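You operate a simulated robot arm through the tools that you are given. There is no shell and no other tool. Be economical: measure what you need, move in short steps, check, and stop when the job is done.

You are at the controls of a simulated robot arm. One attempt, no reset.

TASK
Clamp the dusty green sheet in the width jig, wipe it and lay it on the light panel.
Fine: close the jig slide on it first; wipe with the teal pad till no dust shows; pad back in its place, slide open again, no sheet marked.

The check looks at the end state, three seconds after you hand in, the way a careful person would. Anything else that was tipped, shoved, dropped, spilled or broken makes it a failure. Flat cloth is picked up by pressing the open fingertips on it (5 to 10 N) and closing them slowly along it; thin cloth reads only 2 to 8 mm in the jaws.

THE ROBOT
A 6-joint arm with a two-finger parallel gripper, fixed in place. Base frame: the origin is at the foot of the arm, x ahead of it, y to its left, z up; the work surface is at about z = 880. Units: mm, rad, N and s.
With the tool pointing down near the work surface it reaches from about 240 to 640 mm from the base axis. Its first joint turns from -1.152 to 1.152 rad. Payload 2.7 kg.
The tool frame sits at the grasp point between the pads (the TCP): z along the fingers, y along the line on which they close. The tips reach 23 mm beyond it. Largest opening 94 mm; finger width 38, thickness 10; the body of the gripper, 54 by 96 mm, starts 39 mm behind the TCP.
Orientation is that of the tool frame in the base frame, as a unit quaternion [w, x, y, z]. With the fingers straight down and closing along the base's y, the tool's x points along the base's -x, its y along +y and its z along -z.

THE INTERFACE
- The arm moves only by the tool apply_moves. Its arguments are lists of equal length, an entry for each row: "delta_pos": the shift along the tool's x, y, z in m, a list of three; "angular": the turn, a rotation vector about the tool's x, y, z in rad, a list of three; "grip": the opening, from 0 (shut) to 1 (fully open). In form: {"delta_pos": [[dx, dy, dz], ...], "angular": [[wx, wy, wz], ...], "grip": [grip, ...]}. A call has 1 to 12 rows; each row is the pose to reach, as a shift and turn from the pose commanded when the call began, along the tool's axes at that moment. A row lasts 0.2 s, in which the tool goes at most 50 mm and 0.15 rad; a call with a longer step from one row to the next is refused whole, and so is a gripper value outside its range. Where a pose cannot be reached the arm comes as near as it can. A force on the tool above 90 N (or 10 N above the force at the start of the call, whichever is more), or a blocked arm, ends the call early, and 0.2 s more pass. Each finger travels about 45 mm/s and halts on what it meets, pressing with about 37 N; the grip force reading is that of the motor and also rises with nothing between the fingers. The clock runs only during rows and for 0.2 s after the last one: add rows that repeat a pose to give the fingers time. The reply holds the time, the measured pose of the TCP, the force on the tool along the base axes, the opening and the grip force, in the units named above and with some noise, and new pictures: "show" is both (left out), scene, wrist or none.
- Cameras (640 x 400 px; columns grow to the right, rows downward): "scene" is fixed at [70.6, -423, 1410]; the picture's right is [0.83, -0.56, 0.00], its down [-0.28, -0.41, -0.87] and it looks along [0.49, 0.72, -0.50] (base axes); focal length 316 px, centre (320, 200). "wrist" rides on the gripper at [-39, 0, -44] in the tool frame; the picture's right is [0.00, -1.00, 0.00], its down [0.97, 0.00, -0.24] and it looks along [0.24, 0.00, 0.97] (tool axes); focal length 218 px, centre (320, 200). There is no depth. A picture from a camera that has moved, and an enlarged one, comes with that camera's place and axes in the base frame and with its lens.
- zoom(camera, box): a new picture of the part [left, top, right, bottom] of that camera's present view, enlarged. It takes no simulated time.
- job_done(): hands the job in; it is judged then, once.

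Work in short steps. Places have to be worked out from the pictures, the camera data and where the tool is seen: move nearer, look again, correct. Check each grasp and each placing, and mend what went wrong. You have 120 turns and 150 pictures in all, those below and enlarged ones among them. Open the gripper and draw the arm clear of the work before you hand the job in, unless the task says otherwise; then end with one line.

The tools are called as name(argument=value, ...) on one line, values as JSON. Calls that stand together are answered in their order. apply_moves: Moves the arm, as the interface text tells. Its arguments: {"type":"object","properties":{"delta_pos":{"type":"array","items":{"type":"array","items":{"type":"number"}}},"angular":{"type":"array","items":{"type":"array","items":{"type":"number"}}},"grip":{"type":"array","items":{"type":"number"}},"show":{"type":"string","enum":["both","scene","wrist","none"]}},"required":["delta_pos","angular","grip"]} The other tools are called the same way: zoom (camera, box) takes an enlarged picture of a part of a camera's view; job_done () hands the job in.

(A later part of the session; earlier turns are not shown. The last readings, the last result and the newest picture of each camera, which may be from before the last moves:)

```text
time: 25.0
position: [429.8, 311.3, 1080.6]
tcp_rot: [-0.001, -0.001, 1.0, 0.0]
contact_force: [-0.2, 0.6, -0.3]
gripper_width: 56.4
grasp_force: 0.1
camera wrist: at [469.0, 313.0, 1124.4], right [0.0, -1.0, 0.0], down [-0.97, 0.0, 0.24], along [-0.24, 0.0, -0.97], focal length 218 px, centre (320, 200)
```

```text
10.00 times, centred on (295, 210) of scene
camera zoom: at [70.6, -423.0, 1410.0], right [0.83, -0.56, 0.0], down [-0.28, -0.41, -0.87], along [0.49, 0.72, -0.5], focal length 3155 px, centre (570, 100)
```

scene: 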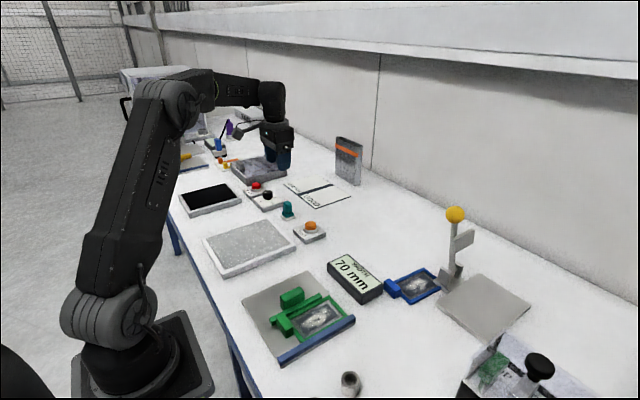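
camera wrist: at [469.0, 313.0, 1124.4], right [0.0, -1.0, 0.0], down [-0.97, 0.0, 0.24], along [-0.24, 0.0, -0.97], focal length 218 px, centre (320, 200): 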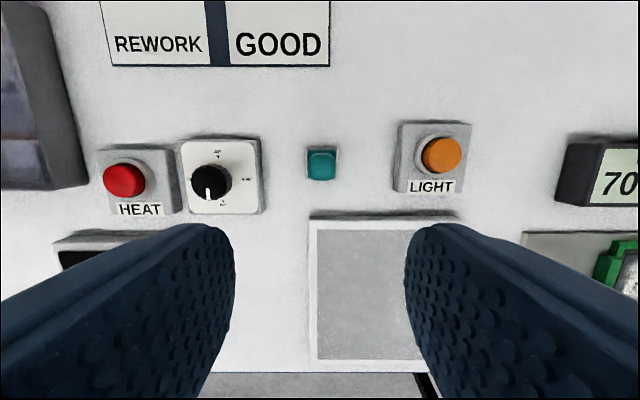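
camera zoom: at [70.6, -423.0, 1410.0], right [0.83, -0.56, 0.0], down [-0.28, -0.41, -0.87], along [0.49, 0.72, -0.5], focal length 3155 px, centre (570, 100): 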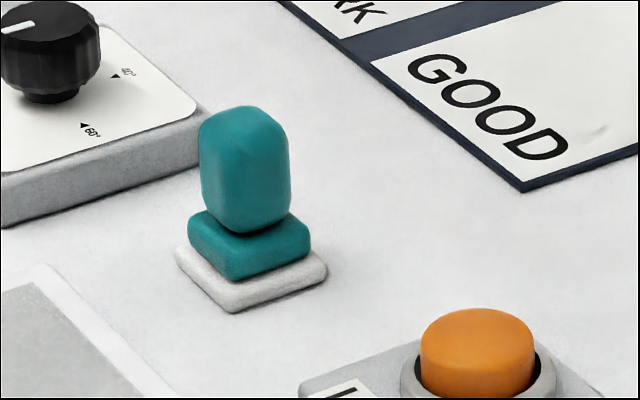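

The pad: tray centre ≈ (450, 311), teal pad about 31 mm square, handle about 25 mm wide up to z ≈ 932. Lowering above it and checking centring.

apply_moves(delta_pos=[[-0.01, 0, 0.035], [-0.02, 0, 0.075], [-0.0207, 0, 0.11], [-0.0207, 0, 0.115], [-0.0207, 0, 0.115]], angular=[[0, 0, 0], [0, 0, 0], [0, 0, 0], [0, 0, 0], [0, 0, 0]], grip=[0.6, 0.6, 0.6, 0.6, 0.6], show="wrist")

zoom(camera="scene", box=[250, 150, 350, 230])

```text
time: 26.2
position: [449.0, 311.0, 964.4]
tcp_rot: [0.0, -0.001, 1.0, 0.0]
contact_force: [0.3, 0.3, 0.0]
gripper_width: 56.3
grasp_force: 0.1
camera wrist: at [489.2, 312.5, 1009.1], right [0.0, -1.0, 0.0], down [-0.97, 0.0, 0.24], along [-0.24, 0.0, -0.97], focal length 218 px, centre (320, 200)
```

wrist: 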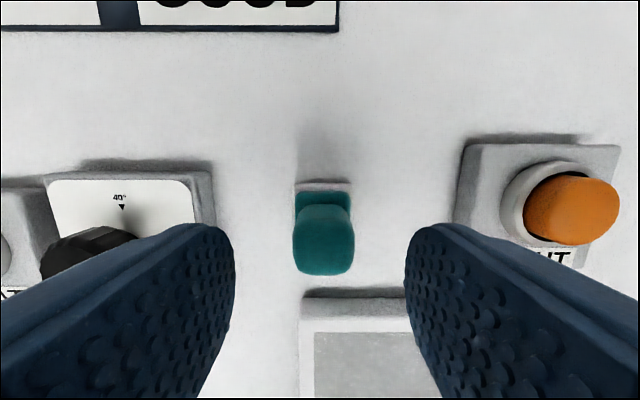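

```text
5.00 times, centred on (300, 190) of scene
camera zoom: at [70.6, -423.0, 1410.0], right [0.83, -0.56, 0.0], down [-0.28, -0.41, -0.87], along [0.49, 0.72, -0.5], focal length 1577 px, centre (420, 250)
```

zoom: 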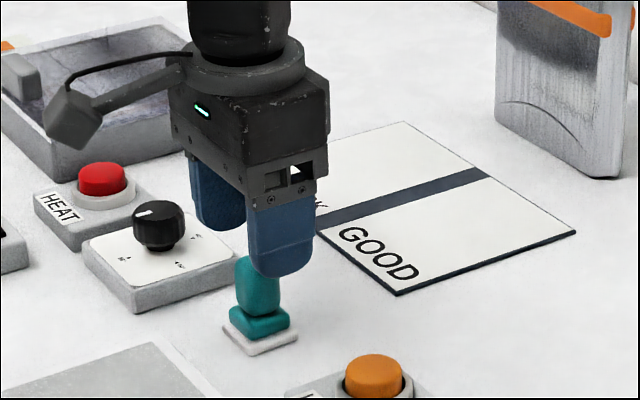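

Centred well. Lowering to TCP z ≈ 924 and closing on the handle.

apply_moves(delta_pos=[[-0.001, 0, 0.015], [-0.001, 0, 0.03], [-0.001, 0, 0.04], [-0.001, 0, 0.04], [-0.001, 0, 0.04], [-0.001, 0, 0.04], [-0.001, 0, 0.04], [-0.001, 0, 0.04]], angular=[[0, 0, 0], [0, 0, 0], [0, 0, 0], [0, 0, 0], [0, 0, 0], [0, 0, 0], [0, 0, 0], [0, 0, 0]], grip=[0.6, 0.6, 0.6, 0.45, 0.3, 0.22, 0.18, 0.18], show="wrist")

zoom(camera="scene", box=[250, 150, 350, 230])

```text
time: 28.0
position: [451.3, 309.9, 924.7]
tcp_rot: [0.0, -0.001, 1.0, 0.0]
contact_force: [-0.8, 0.1, -0.9]
gripper_width: 24.6
grasp_force: 36.8
camera wrist: at [490.2, 312.1, 969.3], right [0.0, -1.0, 0.0], down [-0.97, 0.0, 0.24], along [-0.24, 0.0, -0.97], focal length 218 px, centre (320, 200)
```

wrist: 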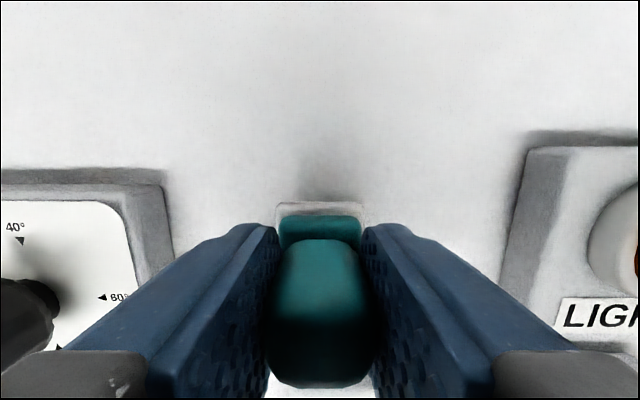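

```text
5.00 times, centred on (300, 190) of scene
camera zoom: at [70.6, -423.0, 1410.0], right [0.83, -0.56, 0.0], down [-0.28, -0.41, -0.87], along [0.49, 0.72, -0.5], focal length 1577 px, centre (420, 250)
```

zoom: 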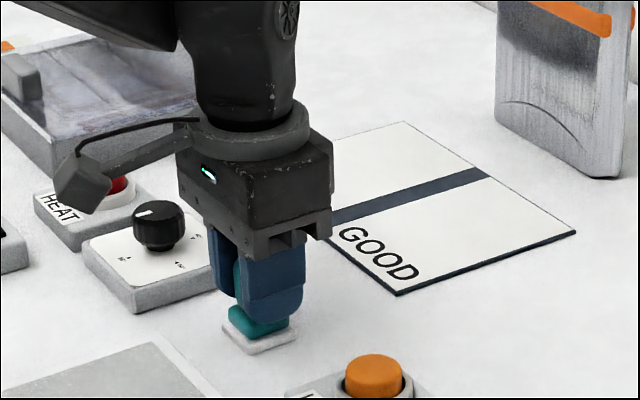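

Handle gripped (24.6 mm). Lifting straight up and checking the pad left its tray alone.

apply_moves(delta_pos=[[0, 0, -0.01], [0, 0, -0.03], [0, 0, -0.07], [0, 0, -0.115], [0, 0, -0.115]], angular=[[0, 0, 0], [0, 0, 0], [0, 0, 0], [0, 0, 0], [0, 0, 0]], grip=[0.18, 0.18, 0.18, 0.18, 0.18])

zoom(camera="scene", box=[250, 130, 350, 230])

```text
time: 29.2
position: [451.7, 311.5, 1041.8]
tcp_rot: [0.0, -0.001, 1.0, 0.0]
contact_force: [-0.2, -0.5, 0.4]
gripper_width: 24.6
grasp_force: 36.8
camera wrist: at [490.1, 312.1, 1085.1], right [0.0, -1.0, 0.0], down [-0.97, 0.0, 0.24], along [-0.24, 0.0, -0.97], focal length 218 px, centre (320, 200)
```

scene: 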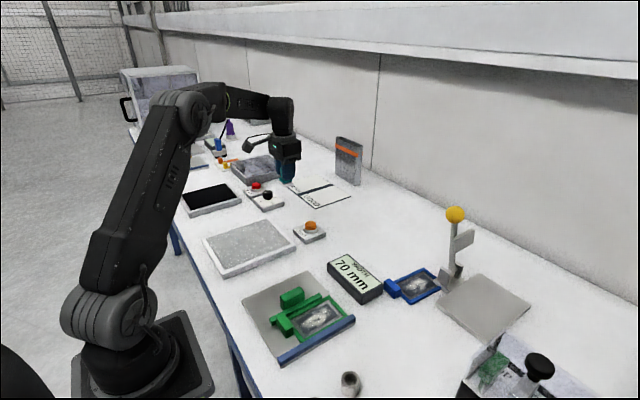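
wrist: 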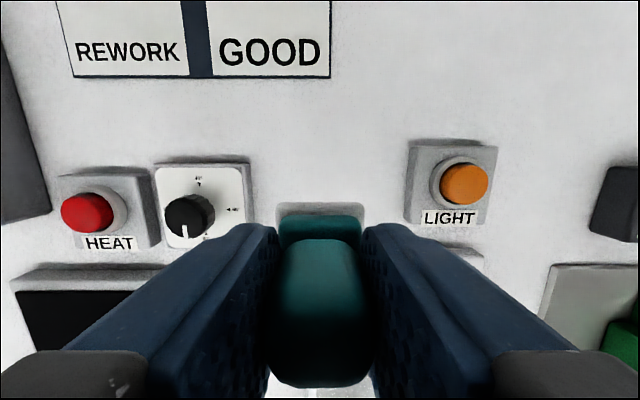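

```text
4.00 times, centred on (300, 180) of scene
camera zoom: at [70.6, -423.0, 1410.0], right [0.83, -0.56, 0.0], down [-0.28, -0.41, -0.87], along [0.49, 0.72, -0.5], focal length 1262 px, centre (400, 280)
```

zoom: 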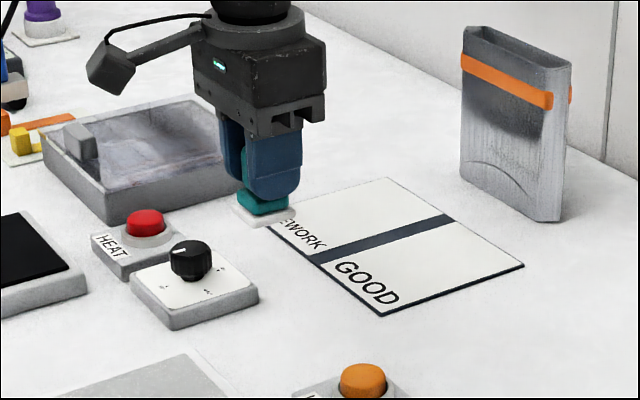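

The white felt is the pad's wiping face and came along (bottom ≈ 44.6 mm under the TCP); its place is (451, 311) on the bench. Carrying it to above the jig for an accurate look at the sheet.

apply_moves(delta_pos=[[0.02, -0.037, 0], [0.04, -0.075, 0], [0.06, -0.112, 0], [0.08, -0.15, 0], [0.1, -0.187, 0], [0.12, -0.225, 0], [0.14, -0.262, 0], [0.16, -0.3, 0], [0.18, -0.337, 0], [0.2, -0.375, 0], [0.2, -0.375, 0]], angular=[[0, 0, 0], [0, 0, 0], [0, 0, 0], [0, 0, 0], [0, 0, 0], [0, 0, 0], [0, 0, 0], [0, 0, 0], [0, 0, 0], [0, 0, 0], [0, 0, 0]], grip=[0.18, 0.18, 0.18, 0.18, 0.18, 0.18, 0.18, 0.18, 0.18, 0.18, 0.18], show="wrist")

zoom(camera="wrist", box=[200, 40, 440, 240])

```text
time: 31.6
position: [252.3, -63.9, 1038.8]
tcp_rot: [0.0, -0.001, 1.0, 0.0]
contact_force: [-0.3, -0.4, -0.9]
gripper_width: 24.8
grasp_force: 36.9
camera wrist: at [291.3, -63.0, 1084.1], right [0.0, -1.0, 0.0], down [-0.97, 0.0, 0.24], along [-0.24, 0.0, -0.97], focal length 218 px, centre (320, 200)
```

wrist: 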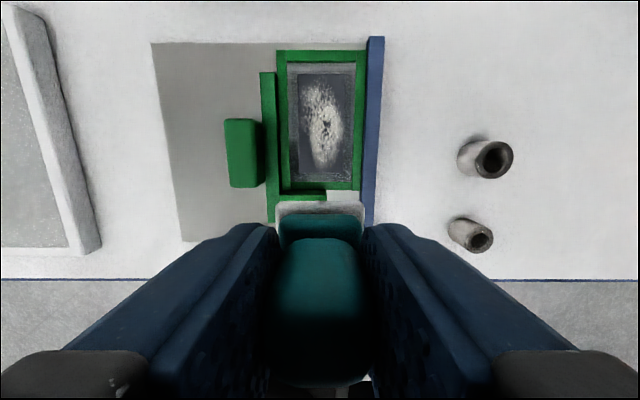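

```text
2.00 times, centred on (320, 140) of wrist
camera zoom: at [291.3, -63.0, 1084.1], right [0.0, -1.0, 0.0], down [-0.97, 0.0, 0.24], along [-0.24, 0.0, -0.97], focal length 436 px, centre (320, 320)
```

zoom: 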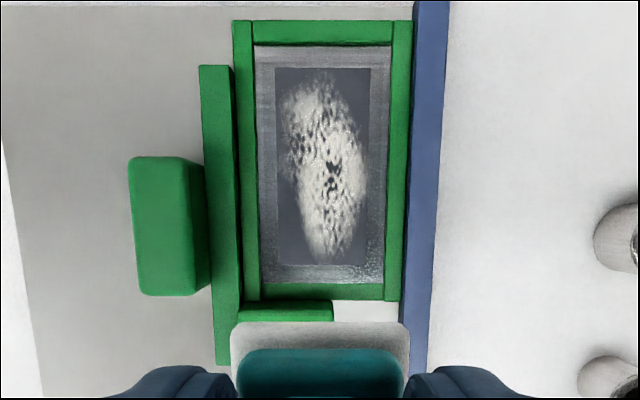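

Sheet now: x 253–363, y −29..−99; opening x 260–355, y −37..−91; dust x 271–346, y −47..−83. Moving the pad over the centre (308, −64) and down to ~10 mm above the film.

apply_moves(delta_pos=[[-0.03, 0, 0.02], [-0.056, 0, 0.05], [-0.056, 0, 0.08], [-0.056, 0, 0.094], [-0.056, 0, 0.094]], angular=[[0, 0, 0], [0, 0, 0], [0, 0, 0], [0, 0, 0], [0, 0, 0]], grip=[0.18, 0.18, 0.18, 0.18, 0.18], show="wrist")

zoom(camera="scene", box=[260, 250, 370, 370])

```text
time: 32.8
position: [308.5, -64.8, 945.3]
tcp_rot: [0.0, -0.001, 1.0, 0.0]
contact_force: [-0.7, -0.4, -1.4]
gripper_width: 24.7
grasp_force: 37.3
camera wrist: at [347.3, -62.9, 989.7], right [0.0, -1.0, 0.0], down [-0.97, 0.0, 0.24], along [-0.24, 0.0, -0.97], focal length 218 px, centre (320, 200)
```

wrist: 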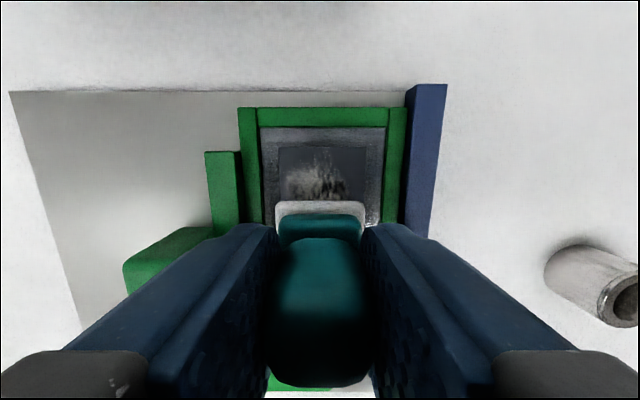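

```text
3.33 times, centred on (315, 310) of scene
camera zoom: at [70.6, -423.0, 1410.0], right [0.83, -0.56, 0.0], down [-0.28, -0.41, -0.87], along [0.49, 0.72, -0.5], focal length 1052 px, centre (337, -167)
```

zoom: 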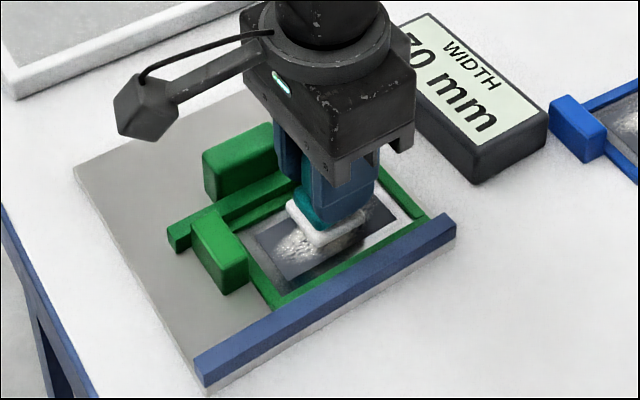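

The pad hovers inside the frame opening. Lowering slowly to find contact.

apply_moves(delta_pos=[[0, 0, 0.004], [0, 0, 0.007], [0, 0, 0.008], [0, 0, 0.008]], angular=[[0, 0, 0], [0, 0, 0], [0, 0, 0], [0, 0, 0]], grip=[0.18, 0.18, 0.18, 0.18], show="none")

```text
time: 33.8
position: [308.4, -64.3, 938.0]
tcp_rot: [0.0, 0.0, 1.0, 0.0]
contact_force: [0.2, -0.2, -1.2]
gripper_width: 24.7
grasp_force: 36.6
```

apply_moves(delta_pos=[[0, 0, 0.001], [0, 0, 0.002], [0, 0, 0.002]], angular=[[0, 0, 0], [0, 0, 0], [0, 0, 0]], grip=[0.18, 0.18, 0.18], show="none")

```text
time: 34.6
position: [307.6, -63.9, 936.8]
tcp_rot: [0.0, -0.001, 1.0, 0.0]
contact_force: [-1.1, 0.2, 5.9]
gripper_width: 24.9
grasp_force: 37.8
```

Light contact at ~6 N. First stroke along the centre lane.

apply_moves(delta_pos=[[-0.009, 0, 0], [-0.018, 0, 0], [-0.026, 0, 0], [-0.018, 0, 0], [-0.008, 0, 0], [0.002, 0, 0], [0.012, 0, 0], [0.021, 0, 0], [0.027, 0, 0], [0.018, 0, 0], [0.009, 0, 0], [0, 0, 0]], angular=[[0, 0, 0], [0, 0, 0], [0, 0, 0], [0, 0, 0], [0, 0, 0], [0, 0, 0], [0, 0, 0], [0, 0, 0], [0, 0, 0], [0, 0, 0], [0, 0, 0], [0, 0, 0]], grip=[0.18, 0.18, 0.18, 0.18, 0.18, 0.18, 0.18, 0.18, 0.18, 0.18, 0.18, 0.18], show="wrist")

zoom(camera="scene", box=[260, 250, 370, 370])

```text
time: 37.2
position: [307.7, -63.5, 936.0]
tcp_rot: [0.0, -0.001, 1.0, 0.0]
contact_force: [-7.0, -0.3, 20.1]
gripper_width: 24.9
grasp_force: 37.0
camera wrist: at [346.3, -63.3, 980.5], right [0.0, -1.0, 0.0], down [-0.97, 0.0, 0.24], along [-0.24, 0.0, -0.97], focal length 218 px, centre (320, 200)
```

wrist: 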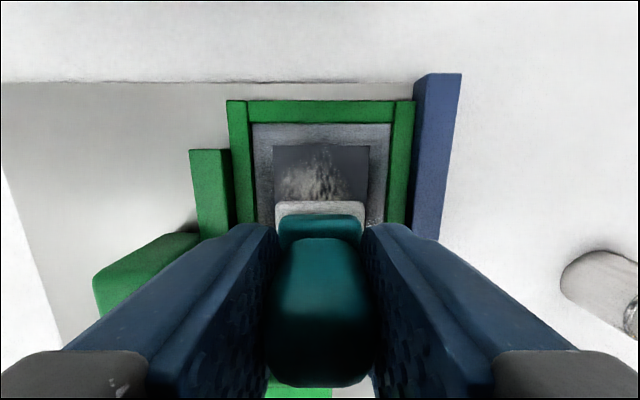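

```text
3.33 times, centred on (315, 310) of scene
camera zoom: at [70.2, -422.9, 1410.0], right [0.83, -0.56, 0.0], down [-0.28, -0.41, -0.87], along [0.49, 0.72, -0.5], focal length 1052 px, centre (337, -167)
```

zoom: 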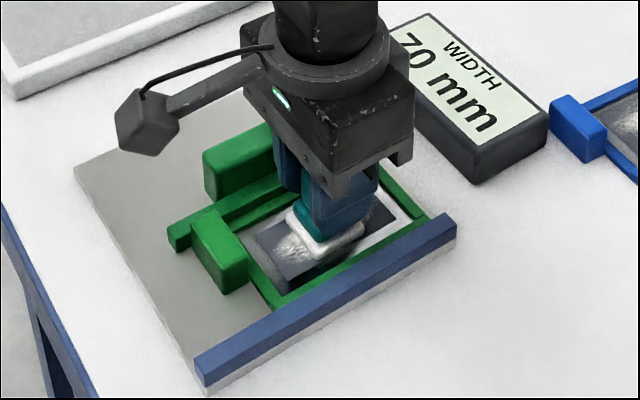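

Dust is thinning; force crept to 20 N, so I ease up 0.5 mm and wipe the left and right lanes.

apply_moves(delta_pos=[[0, 0, -0.0006], [-0.009, 0.006, -0.0006], [-0.018, 0.006, -0.0006], [-0.026, 0.006, -0.0006], [-0.016, 0.006, -0.0006], [-0.006, 0.006, -0.0006], [0.004, 0.006, -0.0006], [0.014, 0.006, -0.0006], [0.022, 0.006, -0.0006], [0.027, 0.006, -0.0006], [0.027, 0, -0.0006], [0.027, -0.006, -0.0006]], angular=[[0, 0, 0], [0, 0, 0], [0, 0, 0], [0, 0, 0], [0, 0, 0], [0, 0, 0], [0, 0, 0], [0, 0, 0], [0, 0, 0], [0, 0, 0], [0, 0, 0], [0, 0, 0]], grip=[0.18, 0.18, 0.18, 0.18, 0.18, 0.18, 0.18, 0.18, 0.18, 0.18, 0.18, 0.18], show="wrist")

```text
time: 39.8
position: [279.2, -70.3, 937.2]
tcp_rot: [0.0, 0.0, 1.0, 0.0]
contact_force: [-0.8, 0.8, -0.7]
gripper_width: 24.7
grasp_force: 37.4
camera wrist: at [318.9, -69.1, 981.3], right [0.0, -1.0, 0.0], down [-0.97, 0.0, 0.24], along [-0.24, 0.0, -0.97], focal length 218 px, centre (320, 200)
```

wrist: 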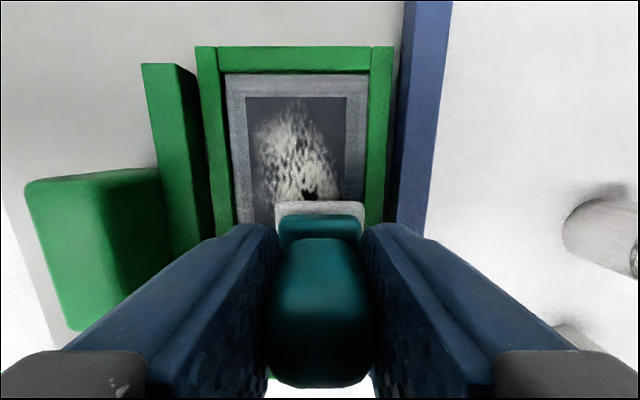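

No contact there now (force ~0). Lowering 0.8 mm and checking the force before stroking.

apply_moves(delta_pos=[[0, 0, 0.0005], [0, 0, 0.0009], [0, 0, 0.0009]], angular=[[0, 0, 0], [0, 0, 0], [0, 0, 0]], grip=[0.18, 0.18, 0.18], show="none")

```text
time: 40.6
position: [280.7, -70.0, 935.8]
tcp_rot: [0.001, 0.0, 1.0, 0.0]
contact_force: [-4.2, 1.7, 12.6]
gripper_width: 24.7
grasp_force: 37.1
```

12 N; easing 0.2 mm and stroking the right lane back and forth.

apply_moves(delta_pos=[[-0.009, 0, -0.0002], [-0.018, 0, -0.0002], [-0.027, 0, -0.0002], [-0.036, 0, -0.0002], [-0.045, 0, -0.0002], [-0.053, 0, -0.0002], [-0.045, 0, -0.0002], [-0.036, 0, -0.0002], [-0.027, 0, -0.0002], [-0.018, 0, -0.0002], [-0.009, 0, -0.0002], [0, 0, -0.0002]], angular=[[0, 0, 0], [0, 0, 0], [0, 0, 0], [0, 0, 0], [0, 0, 0], [0, 0, 0], [0, 0, 0], [0, 0, 0], [0, 0, 0], [0, 0, 0], [0, 0, 0], [0, 0, 0]], grip=[0.18, 0.18, 0.18, 0.18, 0.18, 0.18, 0.18, 0.18, 0.18, 0.18, 0.18, 0.18], show="wrist")

```text
time: 43.2
position: [281.1, -69.6, 935.4]
tcp_rot: [0.0, -0.001, 1.0, 0.0]
contact_force: [2.3, 1.3, 5.5]
gripper_width: 24.5
grasp_force: 37.3
camera wrist: at [319.7, -68.8, 980.6], right [0.0, -1.0, 0.0], down [-0.97, 0.0, 0.24], along [-0.24, 0.0, -0.97], focal length 218 px, centre (320, 200)
```

wrist: 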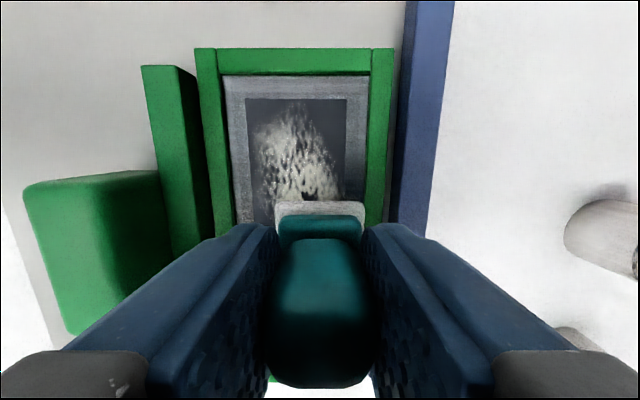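

Dust fades only slowly. I'll check the contact force at mid-stroke and far end to learn whether the pad keeps contact.

apply_moves(delta_pos=[[-0.01, 0, 0], [-0.02, 0, 0], [-0.027, 0, 0]], angular=[[0, 0, 0], [0, 0, 0], [0, 0, 0]], grip=[0.18, 0.18, 0.18], show="none")

apply_moves(delta_pos=[[-0.01, 0, 0], [-0.02, 0, 0], [-0.026, 0, 0]], angular=[[0, 0, 0], [0, 0, 0], [0, 0, 0]], grip=[0.18, 0.18, 0.18], show="none")

zoom(camera="scene", box=[270, 260, 370, 350])

```text
time: 44.0
position: [306.3, -70.7, 937.0]
tcp_rot: [0.0, -0.001, 1.0, 0.0]
contact_force: [-2.4, -1.6, 7.3]
gripper_width: 24.8
grasp_force: 37.2
```

```text
time: 44.8
position: [334.3, -71.6, 935.2]
tcp_rot: [0.0, -0.002, 1.0, 0.001]
contact_force: [-5.2, -0.9, 12.5]
gripper_width: 24.4
grasp_force: 37.0
```

```text
4.44 times, centred on (320, 305) of scene
camera zoom: at [70.4, -423.0, 1410.0], right [0.83, -0.56, 0.0], down [-0.28, -0.41, -0.87], along [0.49, 0.72, -0.5], focal length 1402 px, centre (320, -267)
```

zoom: 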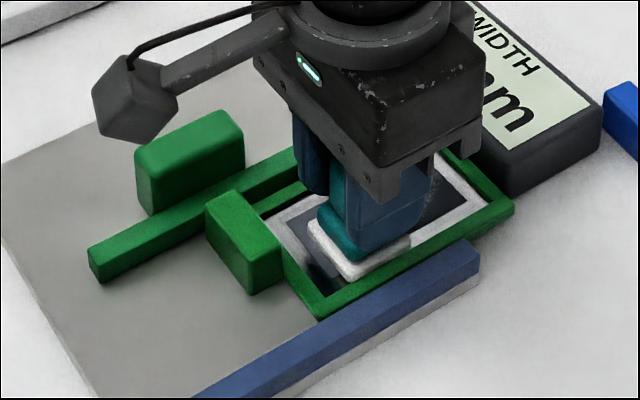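

Contact is 7–12 N, and the near part is almost clean. Continuing with zig-zag strokes over the whole patch, dwelling at the far half.

apply_moves(delta_pos=[[0, 0.007, 0], [0, 0.013, 0], [0.01, 0.013, 0], [0.02, 0.013, 0], [0.01, 0.013, 0], [0, 0.013, 0], [0, 0.006, 0], [0.01, 0.006, 0], [0.02, 0.006, 0], [0.01, 0.003, 0], [0, 0, 0], [0, 0.006, 0]], angular=[[0, 0, 0], [0, 0, 0], [0, 0, 0], [0, 0, 0], [0, 0, 0], [0, 0, 0], [0, 0, 0], [0, 0, 0], [0, 0, 0], [0, 0, 0], [0, 0, 0], [0, 0, 0]], grip=[0.18, 0.18, 0.18, 0.18, 0.18, 0.18, 0.18, 0.18, 0.18, 0.18, 0.18, 0.18], show="none")

apply_moves(delta_pos=[[0.01, 0.006, 0], [0.02, 0.006, 0], [0.03, 0.006, 0], [0.04, 0.006, 0], [0.052, 0.006, 0], [0.052, -0.004, 0], [0.04, -0.004, 0], [0.052, -0.002, 0], [0.052, 0.002, 0], [0.04, 0.004, 0], [0.052, 0.002, 0], [0.053, 0.002, 0]], angular=[[0, 0, 0], [0, 0, 0], [0, 0, 0], [0, 0, 0], [0, 0, 0], [0, 0, 0], [0, 0, 0], [0, 0, 0], [0, 0, 0], [0, 0, 0], [0, 0, 0], [0, 0, 0]], grip=[0.18, 0.18, 0.18, 0.18, 0.18, 0.18, 0.18, 0.18, 0.18, 0.18, 0.18, 0.18], show="wrist")

```text
time: 47.4
position: [334.7, -63.8, 936.5]
tcp_rot: [0.001, -0.001, 1.0, -0.001]
contact_force: [0.3, -4.1, 9.0]
gripper_width: 24.4
grasp_force: 36.8
```

```text
time: 50.0
position: [280.7, -63.2, 936.0]
tcp_rot: [0.001, 0.0, 1.0, 0.0]
contact_force: [4.6, 1.2, 10.2]
gripper_width: 24.4
grasp_force: 36.9
camera wrist: at [320.2, -61.1, 980.4], right [0.0, -1.0, 0.0], down [-0.97, 0.0, 0.24], along [-0.24, 0.0, -0.97], focal length 218 px, centre (320, 200)
```

wrist: 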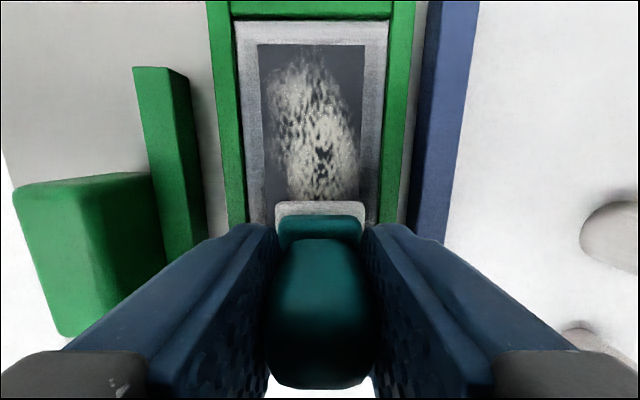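

The sheet seems to have shifted forward (+x). Lifting to look from above.

apply_moves(delta_pos=[[0, 0, -0.01], [0.01, 0, -0.05], [0.025, 0, -0.09], [0.03, 0, -0.1]], angular=[[0, 0, 0], [0, 0, 0], [0, 0, 0], [0, 0, 0]], grip=[0.18, 0.18, 0.18, 0.18], show="none")

zoom(camera="wrist", box=[200, 40, 440, 240])

zoom(camera="scene", box=[250, 240, 390, 360])

```text
time: 51.0
position: [250.5, -62.9, 1036.3]
tcp_rot: [-0.002, -0.001, 1.0, 0.0]
contact_force: [-0.5, -0.4, -1.6]
gripper_width: 24.5
grasp_force: 37.0
```

```text
2.00 times, centred on (320, 140) of wrist
camera zoom: at [289.7, -61.3, 1081.2], right [0.0, -1.0, 0.0], down [-0.97, 0.0, 0.24], along [-0.24, 0.0, -0.97], focal length 436 px, centre (320, 320)
```

zoom: 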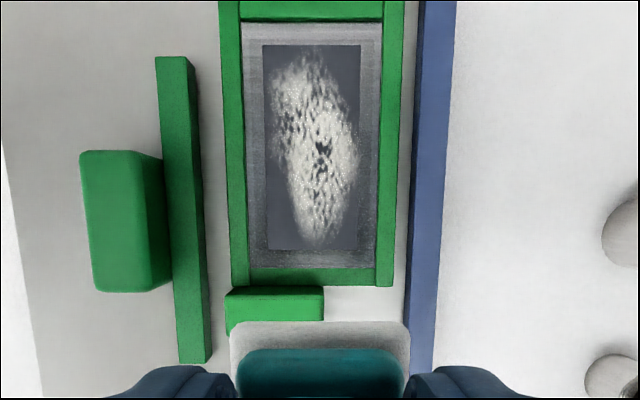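

```text
3.33 times, centred on (320, 300) of scene
camera zoom: at [70.6, -423.0, 1410.0], right [0.83, -0.56, 0.0], down [-0.28, -0.41, -0.87], along [0.49, 0.72, -0.5], focal length 1052 px, centre (320, -133)
```

zoom: 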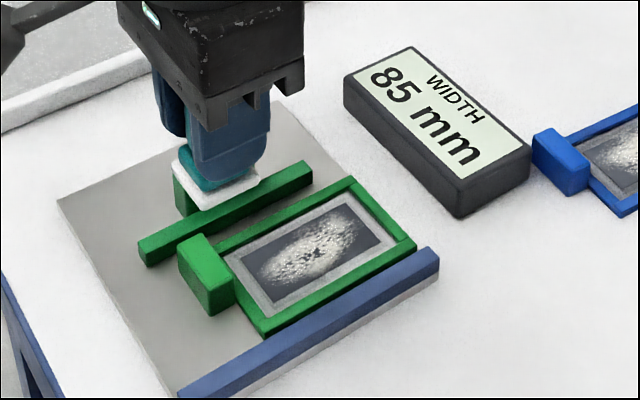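

The slide has been pushed back to 85 mm: wiping dragged the sheet and slide, so it only holds lightly. Let me see the dust closely.

zoom(camera="wrist", box=[300, 40, 400, 180])

zoom(camera="scene", box=[300, 290, 370, 335])

zoom(camera="scene", box=[390, 265, 450, 305])

```text
2.86 times, centred on (350, 110) of wrist
camera zoom: at [289.7, -61.3, 1081.2], right [0.0, -1.0, 0.0], down [-0.97, 0.0, 0.24], along [-0.24, 0.0, -0.97], focal length 624 px, centre (234, 457)
```

zoom: 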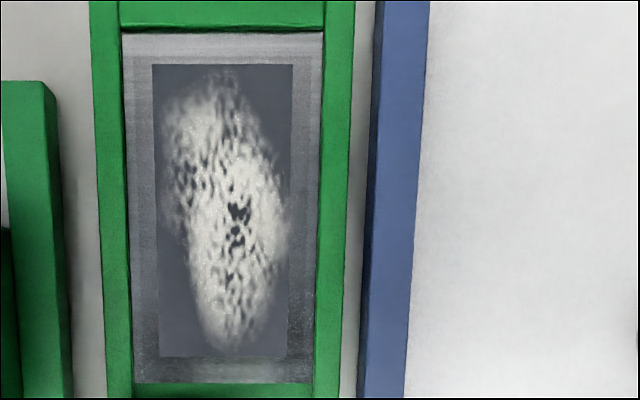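

```text
8.89 times, centred on (335, 312) of scene
camera zoom: at [70.6, -423.0, 1410.0], right [0.83, -0.56, 0.0], down [-0.28, -0.41, -0.87], along [0.49, 0.72, -0.5], focal length 2804 px, centre (187, -800)
```

zoom: 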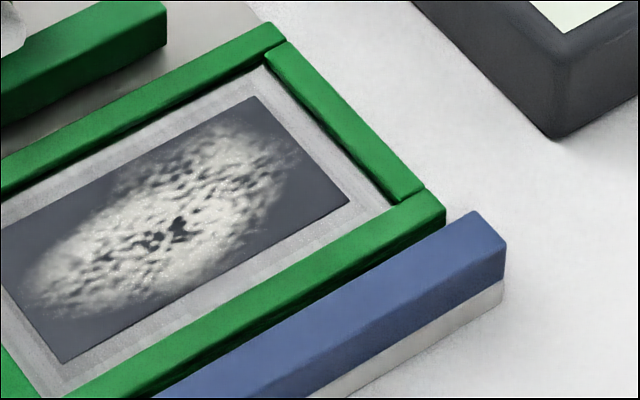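

```text
10.00 times, centred on (420, 285) of scene
camera zoom: at [70.6, -423.0, 1410.0], right [0.83, -0.56, 0.0], down [-0.28, -0.41, -0.87], along [0.49, 0.72, -0.5], focal length 3155 px, centre (-680, -650)
```

zoom: 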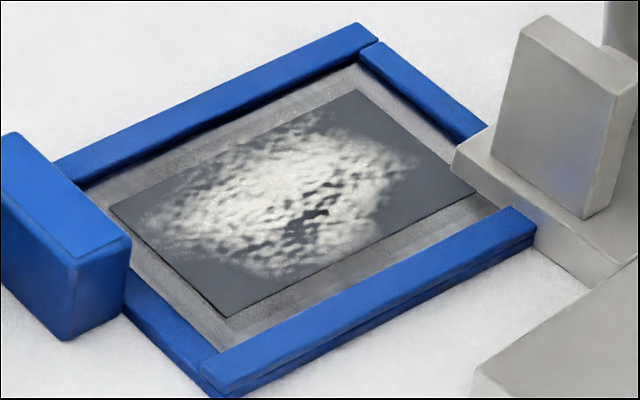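

Dust is only slightly thinner, and the sheet moved to x ≈ 259–369, y ≈ −22..−93. I'll re-close the slide by pushing the knob with the finger side (pad kept clear of the plate), then wipe lighter and stay farther from the frame's inner edges.

apply_moves(delta_pos=[[-0.02, 0.04, 0], [-0.034, 0.08, 0], [-0.034, 0.115, 0], [-0.034, 0.117, 0.04], [-0.034, 0.117, 0.08], [-0.034, 0.117, 0.1], [-0.034, 0.117, 0.1]], angular=[[0, 0, 0], [0, 0, 0], [0, 0, 0], [0, 0, 0], [0, 0, 0], [0, 0, 0], [0, 0, 0]], grip=[0.18, 0.18, 0.18, 0.18, 0.18, 0.18, 0.18])

zoom(camera="scene", box=[230, 230, 390, 370])

```text
time: 52.6
position: [284.6, 55.0, 935.1]
tcp_rot: [0.0, -0.001, 1.0, 0.0]
contact_force: [0.3, 0.1, -0.9]
gripper_width: 24.7
grasp_force: 36.6
camera wrist: at [323.5, 55.9, 979.9], right [0.0, -1.0, 0.0], down [-0.97, 0.0, 0.24], along [-0.24, 0.0, -0.97], focal length 218 px, centre (320, 200)
```

scene: 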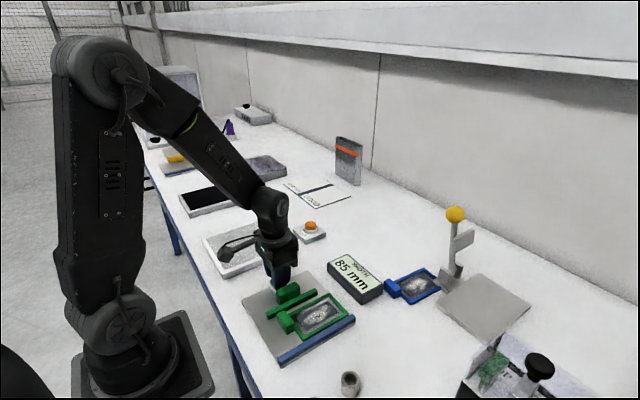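
wrist: 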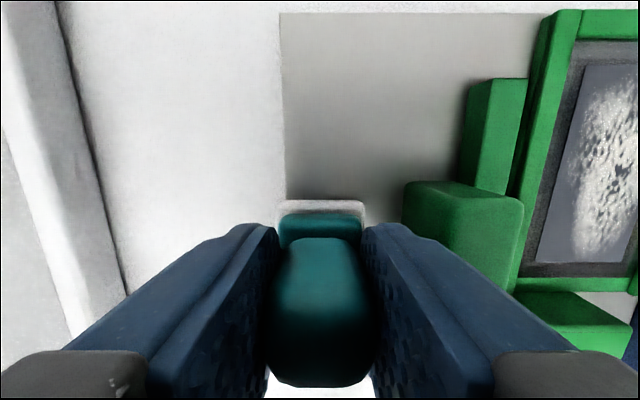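

```text
2.86 times, centred on (310, 300) of scene
camera zoom: at [70.6, -423.0, 1410.0], right [0.83, -0.56, 0.0], down [-0.28, -0.41, -0.87], along [0.49, 0.72, -0.5], focal length 901 px, centre (349, -86)
```

zoom: 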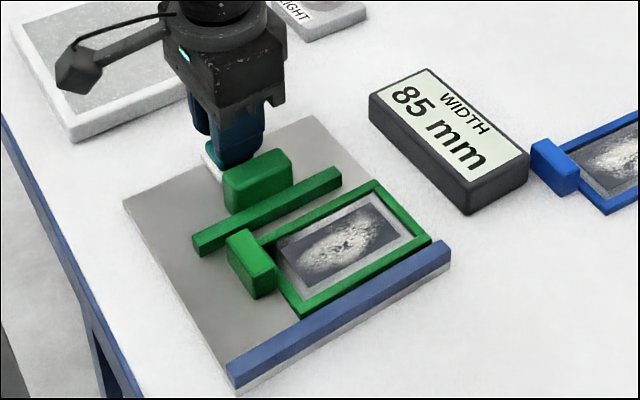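

Pushing the knob with the finger side toward the fence.

apply_moves(delta_pos=[[0, -0.004, 0], [0, -0.008, 0], [0, -0.012, 0], [0, -0.015, 0], [0, -0.018, 0], [0, -0.021, 0]], angular=[[0, 0, 0], [0, 0, 0], [0, 0, 0], [0, 0, 0], [0, 0, 0], [0, 0, 0]], grip=[0.18, 0.18, 0.18, 0.18, 0.18, 0.18], show="none")

zoom(camera="scene", box=[230, 230, 390, 370])

```text
time: 54.0
position: [283.1, 34.5, 935.4]
tcp_rot: [0.0, -0.001, 1.0, 0.001]
contact_force: [0.2, 0.2, -1.5]
gripper_width: 24.6
grasp_force: 37.0
```

```text
2.86 times, centred on (310, 300) of scene
camera zoom: at [70.6, -423.0, 1410.0], right [0.83, -0.56, 0.0], down [-0.28, -0.41, -0.87], along [0.49, 0.72, -0.5], focal length 901 px, centre (349, -86)
```

zoom: 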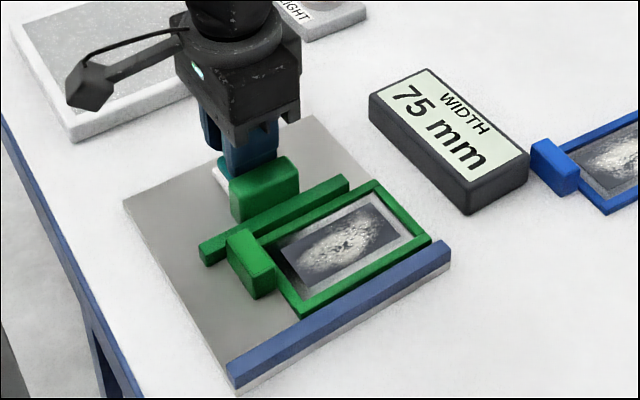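

75 mm. Going on in small increments until the force rises.

apply_moves(delta_pos=[[0, -0.002, 0], [0, -0.004, 0], [0, -0.0055, 0], [0, -0.0055, 0]], angular=[[0, 0, 0], [0, 0, 0], [0, 0, 0], [0, 0, 0]], grip=[0.18, 0.18, 0.18, 0.18], show="none")

apply_moves(delta_pos=[[0, -0.0007, 0], [0, -0.0014, 0], [0, -0.0014, 0]], angular=[[0, 0, 0], [0, 0, 0], [0, 0, 0]], grip=[0.18, 0.18, 0.18], show="none")

zoom(camera="scene", box=[230, 230, 390, 370])

```text
time: 55.0
position: [284.6, 28.6, 936.9]
tcp_rot: [0.0, -0.001, 1.0, 0.0]
contact_force: [-0.3, 0.3, -1.6]
gripper_width: 24.7
grasp_force: 37.6
```

```text
time: 55.8
position: [284.3, 27.2, 937.1]
tcp_rot: [0.0, -0.001, 1.0, 0.0]
contact_force: [0.5, 0.9, -0.1]
gripper_width: 24.7
grasp_force: 36.8
```

```text
2.86 times, centred on (310, 300) of scene
camera zoom: at [70.6, -423.0, 1410.0], right [0.83, -0.56, 0.0], down [-0.28, -0.41, -0.87], along [0.49, 0.72, -0.5], focal length 901 px, centre (349, -86)
```

zoom: 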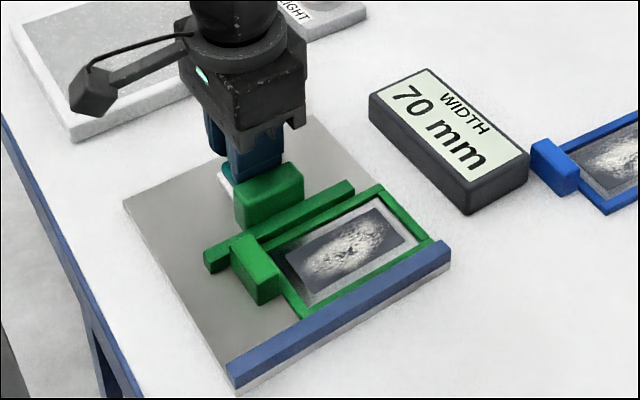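

Reads 70 with no load yet. A bit further.

apply_moves(delta_pos=[[0, -0.0008, 0], [0, -0.0016, 0], [0, -0.0016, 0]], angular=[[0, 0, 0], [0, 0, 0], [0, 0, 0]], grip=[0.18, 0.18, 0.18], show="none")

```text
time: 56.6
position: [284.8, 25.6, 936.7]
tcp_rot: [0.001, 0.0, 1.0, 0.001]
contact_force: [-2.8, 17.6, 0.4]
gripper_width: 24.6
grasp_force: 36.9
```

17.6 N: clamped. A further 0.5 mm for a firmer seat.

apply_moves(delta_pos=[[0, -0.0005, 0], [0, -0.0005, 0], [0, -0.0005, 0]], angular=[[0, 0, 0], [0, 0, 0], [0, 0, 0]], grip=[0.18, 0.18, 0.18], show="none")

zoom(camera="scene", box=[230, 230, 390, 370])

```text
time: 57.4
position: [285.1, 26.5, 935.7]
tcp_rot: [0.0, -0.001, 1.0, 0.001]
contact_force: [-3.0, 32.1, -3.2]
gripper_width: 24.5
grasp_force: 37.1
```

```text
2.86 times, centred on (310, 300) of scene
camera zoom: at [70.6, -422.1, 1410.3], right [0.83, -0.56, 0.0], down [-0.28, -0.41, -0.87], along [0.49, 0.72, -0.5], focal length 901 px, centre (349, -86)
```

zoom: 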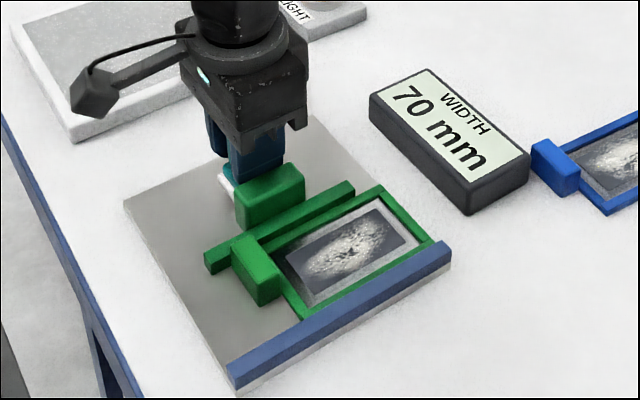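

Pressed with 32 N at 70 mm. Backing off and rising to the viewing place to measure the sheet again.

apply_moves(delta_pos=[[0, 0.008, 0], [0, 0.012, -0.04], [0, 0.0, -0.08], [0.01, -0.04, -0.1], [0.02, -0.075, -0.1], [0.034, -0.089, -0.1], [0.034, -0.089, -0.1]], angular=[[0, 0, 0], [0, 0, 0], [0, 0, 0], [0, 0, 0], [0, 0, 0], [0, 0, 0], [0, 0, 0]], grip=[0.18, 0.18, 0.18, 0.18, 0.18, 0.18, 0.18], show="none")

zoom(camera="wrist", box=[200, 20, 440, 240])

```text
time: 59.0
position: [250.4, -65.7, 1035.9]
tcp_rot: [0.0, -0.002, 1.0, 0.0]
contact_force: [-0.9, -0.3, -1.7]
gripper_width: 24.5
grasp_force: 37.3
```

```text
1.82 times, centred on (320, 130) of wrist
camera zoom: at [289.4, -63.0, 1080.4], right [0.0, -1.0, 0.0], down [-0.97, 0.0, 0.24], along [-0.24, 0.0, -0.97], focal length 397 px, centre (320, 327)
```

zoom: 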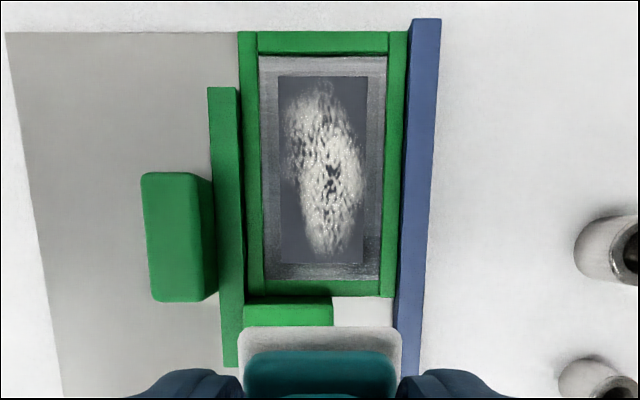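

Sheet now x 258–368, y −29..−99; dust x 277–350, y −46..−82. The dust is somewhat fainter. Lowering at (314, −64) with strokes limited to x 293–336, y −62..−66.

apply_moves(delta_pos=[[-0.03, 0.0012, 0.02], [-0.064, 0.0012, 0.05], [-0.064, 0.0012, 0.085], [-0.064, 0.0012, 0.0975], [-0.064, 0.0012, 0.0975]], angular=[[0, 0, 0], [0, 0, 0], [0, 0, 0], [0, 0, 0], [0, 0, 0]], grip=[0.18, 0.18, 0.18, 0.18, 0.18], show="none")

apply_moves(delta_pos=[[0, 0, 0.0008], [0, 0, 0.0015], [0, 0, 0.0015]], angular=[[0, 0, 0], [0, 0, 0], [0, 0, 0]], grip=[0.18, 0.18, 0.18], show="none")

```text
time: 60.2
position: [314.2, -63.3, 938.7]
tcp_rot: [0.0, -0.001, 1.0, 0.0]
contact_force: [-0.4, 0.5, 0.0]
gripper_width: 24.7
grasp_force: 37.1
```

```text
time: 61.0
position: [314.5, -62.3, 937.1]
tcp_rot: [0.0, -0.001, 1.0, 0.0]
contact_force: [0.0, -0.2, -1.2]
gripper_width: 24.7
grasp_force: 37.3
```

apply_moves(delta_pos=[[0, -0.001, 0.0004], [0, -0.001, 0.0008], [0, -0.001, 0.0008]], angular=[[0, 0, 0], [0, 0, 0], [0, 0, 0]], grip=[0.18, 0.18, 0.18], show="none")

```text
time: 61.8
position: [315.2, -64.1, 936.9]
tcp_rot: [0.0, -0.001, 1.0, 0.0]
contact_force: [0.4, 0.6, -0.9]
gripper_width: 24.5
grasp_force: 37.3
```

Still no contact; another 0.7 mm.

apply_moves(delta_pos=[[0, 0, 0.0004], [0, 0, 0.0007], [0, 0, 0.0007]], angular=[[0, 0, 0], [0, 0, 0], [0, 0, 0]], grip=[0.18, 0.18, 0.18], show="none")

```text
time: 62.6
position: [314.4, -63.9, 936.7]
tcp_rot: [0.001, -0.001, 1.0, 0.0]
contact_force: [-2.8, 1.7, 9.3]
gripper_width: 24.7
grasp_force: 36.9
```

About 10 N; easing 0.15 mm and stroking x 293–336.

apply_moves(delta_pos=[[-0.011, 0, -0.0001], [-0.021, 0, -0.0001], [-0.011, 0, -0.0001], [0, 0, -0.0001], [0.011, 0, -0.0001], [0.02, 0, -0.0001], [0.011, 0, -0.0001], [0, 0, -0.0001], [-0.011, 0, -0.0001], [-0.021, 0, -0.0001], [-0.011, 0, -0.0001], [0, 0, -0.0001]], angular=[[0, 0, 0], [0, 0, 0], [0, 0, 0], [0, 0, 0], [0, 0, 0], [0, 0, 0], [0, 0, 0], [0, 0, 0], [0, 0, 0], [0, 0, 0], [0, 0, 0], [0, 0, 0]], grip=[0.18, 0.18, 0.18, 0.18, 0.18, 0.18, 0.18, 0.18, 0.18, 0.18, 0.18, 0.18], show="wrist")

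zoom(camera="scene", box=[250, 240, 390, 360])

```text
time: 65.2
position: [314.7, -64.8, 936.2]
tcp_rot: [0.002, 0.0, 1.0, 0.0]
contact_force: [5.5, 0.0, 14.6]
gripper_width: 24.5
grasp_force: 36.9
camera wrist: at [354.0, -62.7, 980.4], right [0.0, -1.0, 0.0], down [-0.97, 0.0, 0.24], along [-0.24, 0.0, -0.97], focal length 218 px, centre (320, 200)
```

wrist: 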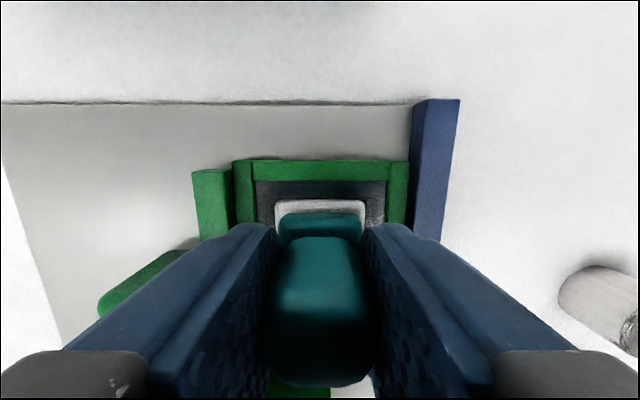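

```text
3.33 times, centred on (320, 300) of scene
camera zoom: at [70.6, -422.9, 1410.0], right [0.83, -0.56, 0.0], down [-0.28, -0.41, -0.87], along [0.49, 0.72, -0.5], focal length 1052 px, centre (320, -133)
```

zoom: 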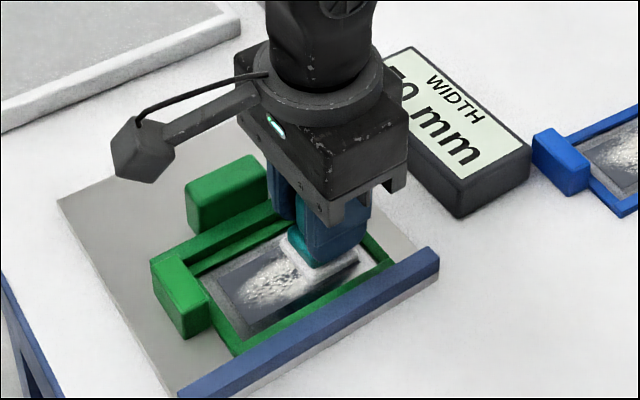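

The pad drags the sheet along x (it moved ~19 mm toward the base), so x-strokes slip little. I'll instead wipe only toward the fence (−y), which backs the sheet, and lift for each return, at three x places.

apply_moves(delta_pos=[[0, 0, -0.003], [0, 0.006, -0.003], [0, 0.006, 0], [0, -0.001, 0], [0, -0.0075, 0], [0.01, 0, -0.003], [0.02, 0.006, -0.003], [0.02, 0.006, 0], [0.02, -0.001, 0], [0.02, -0.0075, 0], [0.02, -0.0075, -0.003], [0.02, 0.006, -0.003]], angular=[[0, 0, 0], [0, 0, 0], [0, 0, 0], [0, 0, 0], [0, 0, 0], [0, 0, 0], [0, 0, 0], [0, 0, 0], [0, 0, 0], [0, 0, 0], [0, 0, 0], [0, 0, 0]], grip=[0.18, 0.18, 0.18, 0.18, 0.18, 0.18, 0.18, 0.18, 0.18, 0.18, 0.18, 0.18], show="none")

apply_moves(delta_pos=[[0.01, 0, 0], [0.02, 0, 0], [0.02, 0, 0.003], [0.02, -0.007, 0.003], [0.02, -0.0135, 0.003], [0.02, -0.0135, 0], [0.02, 0, 0], [0.02, 0, 0.003], [0.02, -0.007, 0.003], [0.02, -0.0135, 0.003], [0.02, -0.0135, -0.005], [0.02, -0.006, -0.01]], angular=[[0, 0, 0], [0, 0, 0], [0, 0, 0], [0, 0, 0], [0, 0, 0], [0, 0, 0], [0, 0, 0], [0, 0, 0], [0, 0, 0], [0, 0, 0], [0, 0, 0], [0, 0, 0]], grip=[0.18, 0.18, 0.18, 0.18, 0.18, 0.18, 0.18, 0.18, 0.18, 0.18, 0.18, 0.18], show="wrist")

zoom(camera="scene", box=[250, 240, 390, 360])

```text
time: 67.8
position: [293.8, -57.7, 939.6]
tcp_rot: [0.0, -0.001, 1.0, 0.001]
contact_force: [0.9, -0.1, -1.0]
gripper_width: 24.3
grasp_force: 37.5
```

```text
time: 70.4
position: [275.2, -63.8, 948.6]
tcp_rot: [0.0, -0.001, 1.0, 0.0]
contact_force: [-0.4, -0.9, -1.1]
gripper_width: 24.6
grasp_force: 37.2
camera wrist: at [313.9, -62.8, 993.0], right [0.0, -1.0, 0.0], down [-0.97, 0.0, 0.24], along [-0.24, 0.0, -0.97], focal length 218 px, centre (320, 200)
```

wrist: 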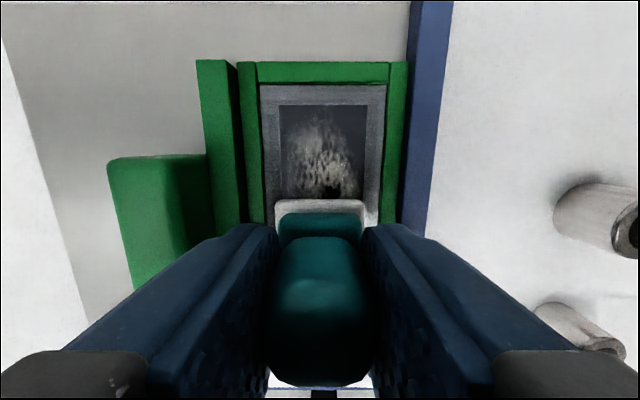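

```text
3.33 times, centred on (320, 300) of scene
camera zoom: at [70.6, -423.0, 1410.0], right [0.83, -0.56, 0.0], down [-0.28, -0.41, -0.87], along [0.49, 0.72, -0.5], focal length 1052 px, centre (320, -133)
```

zoom: 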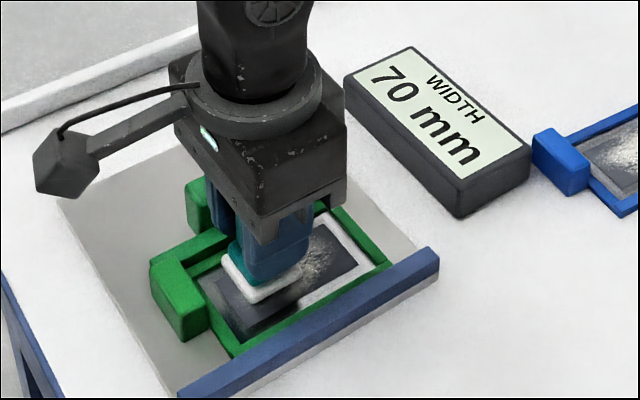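

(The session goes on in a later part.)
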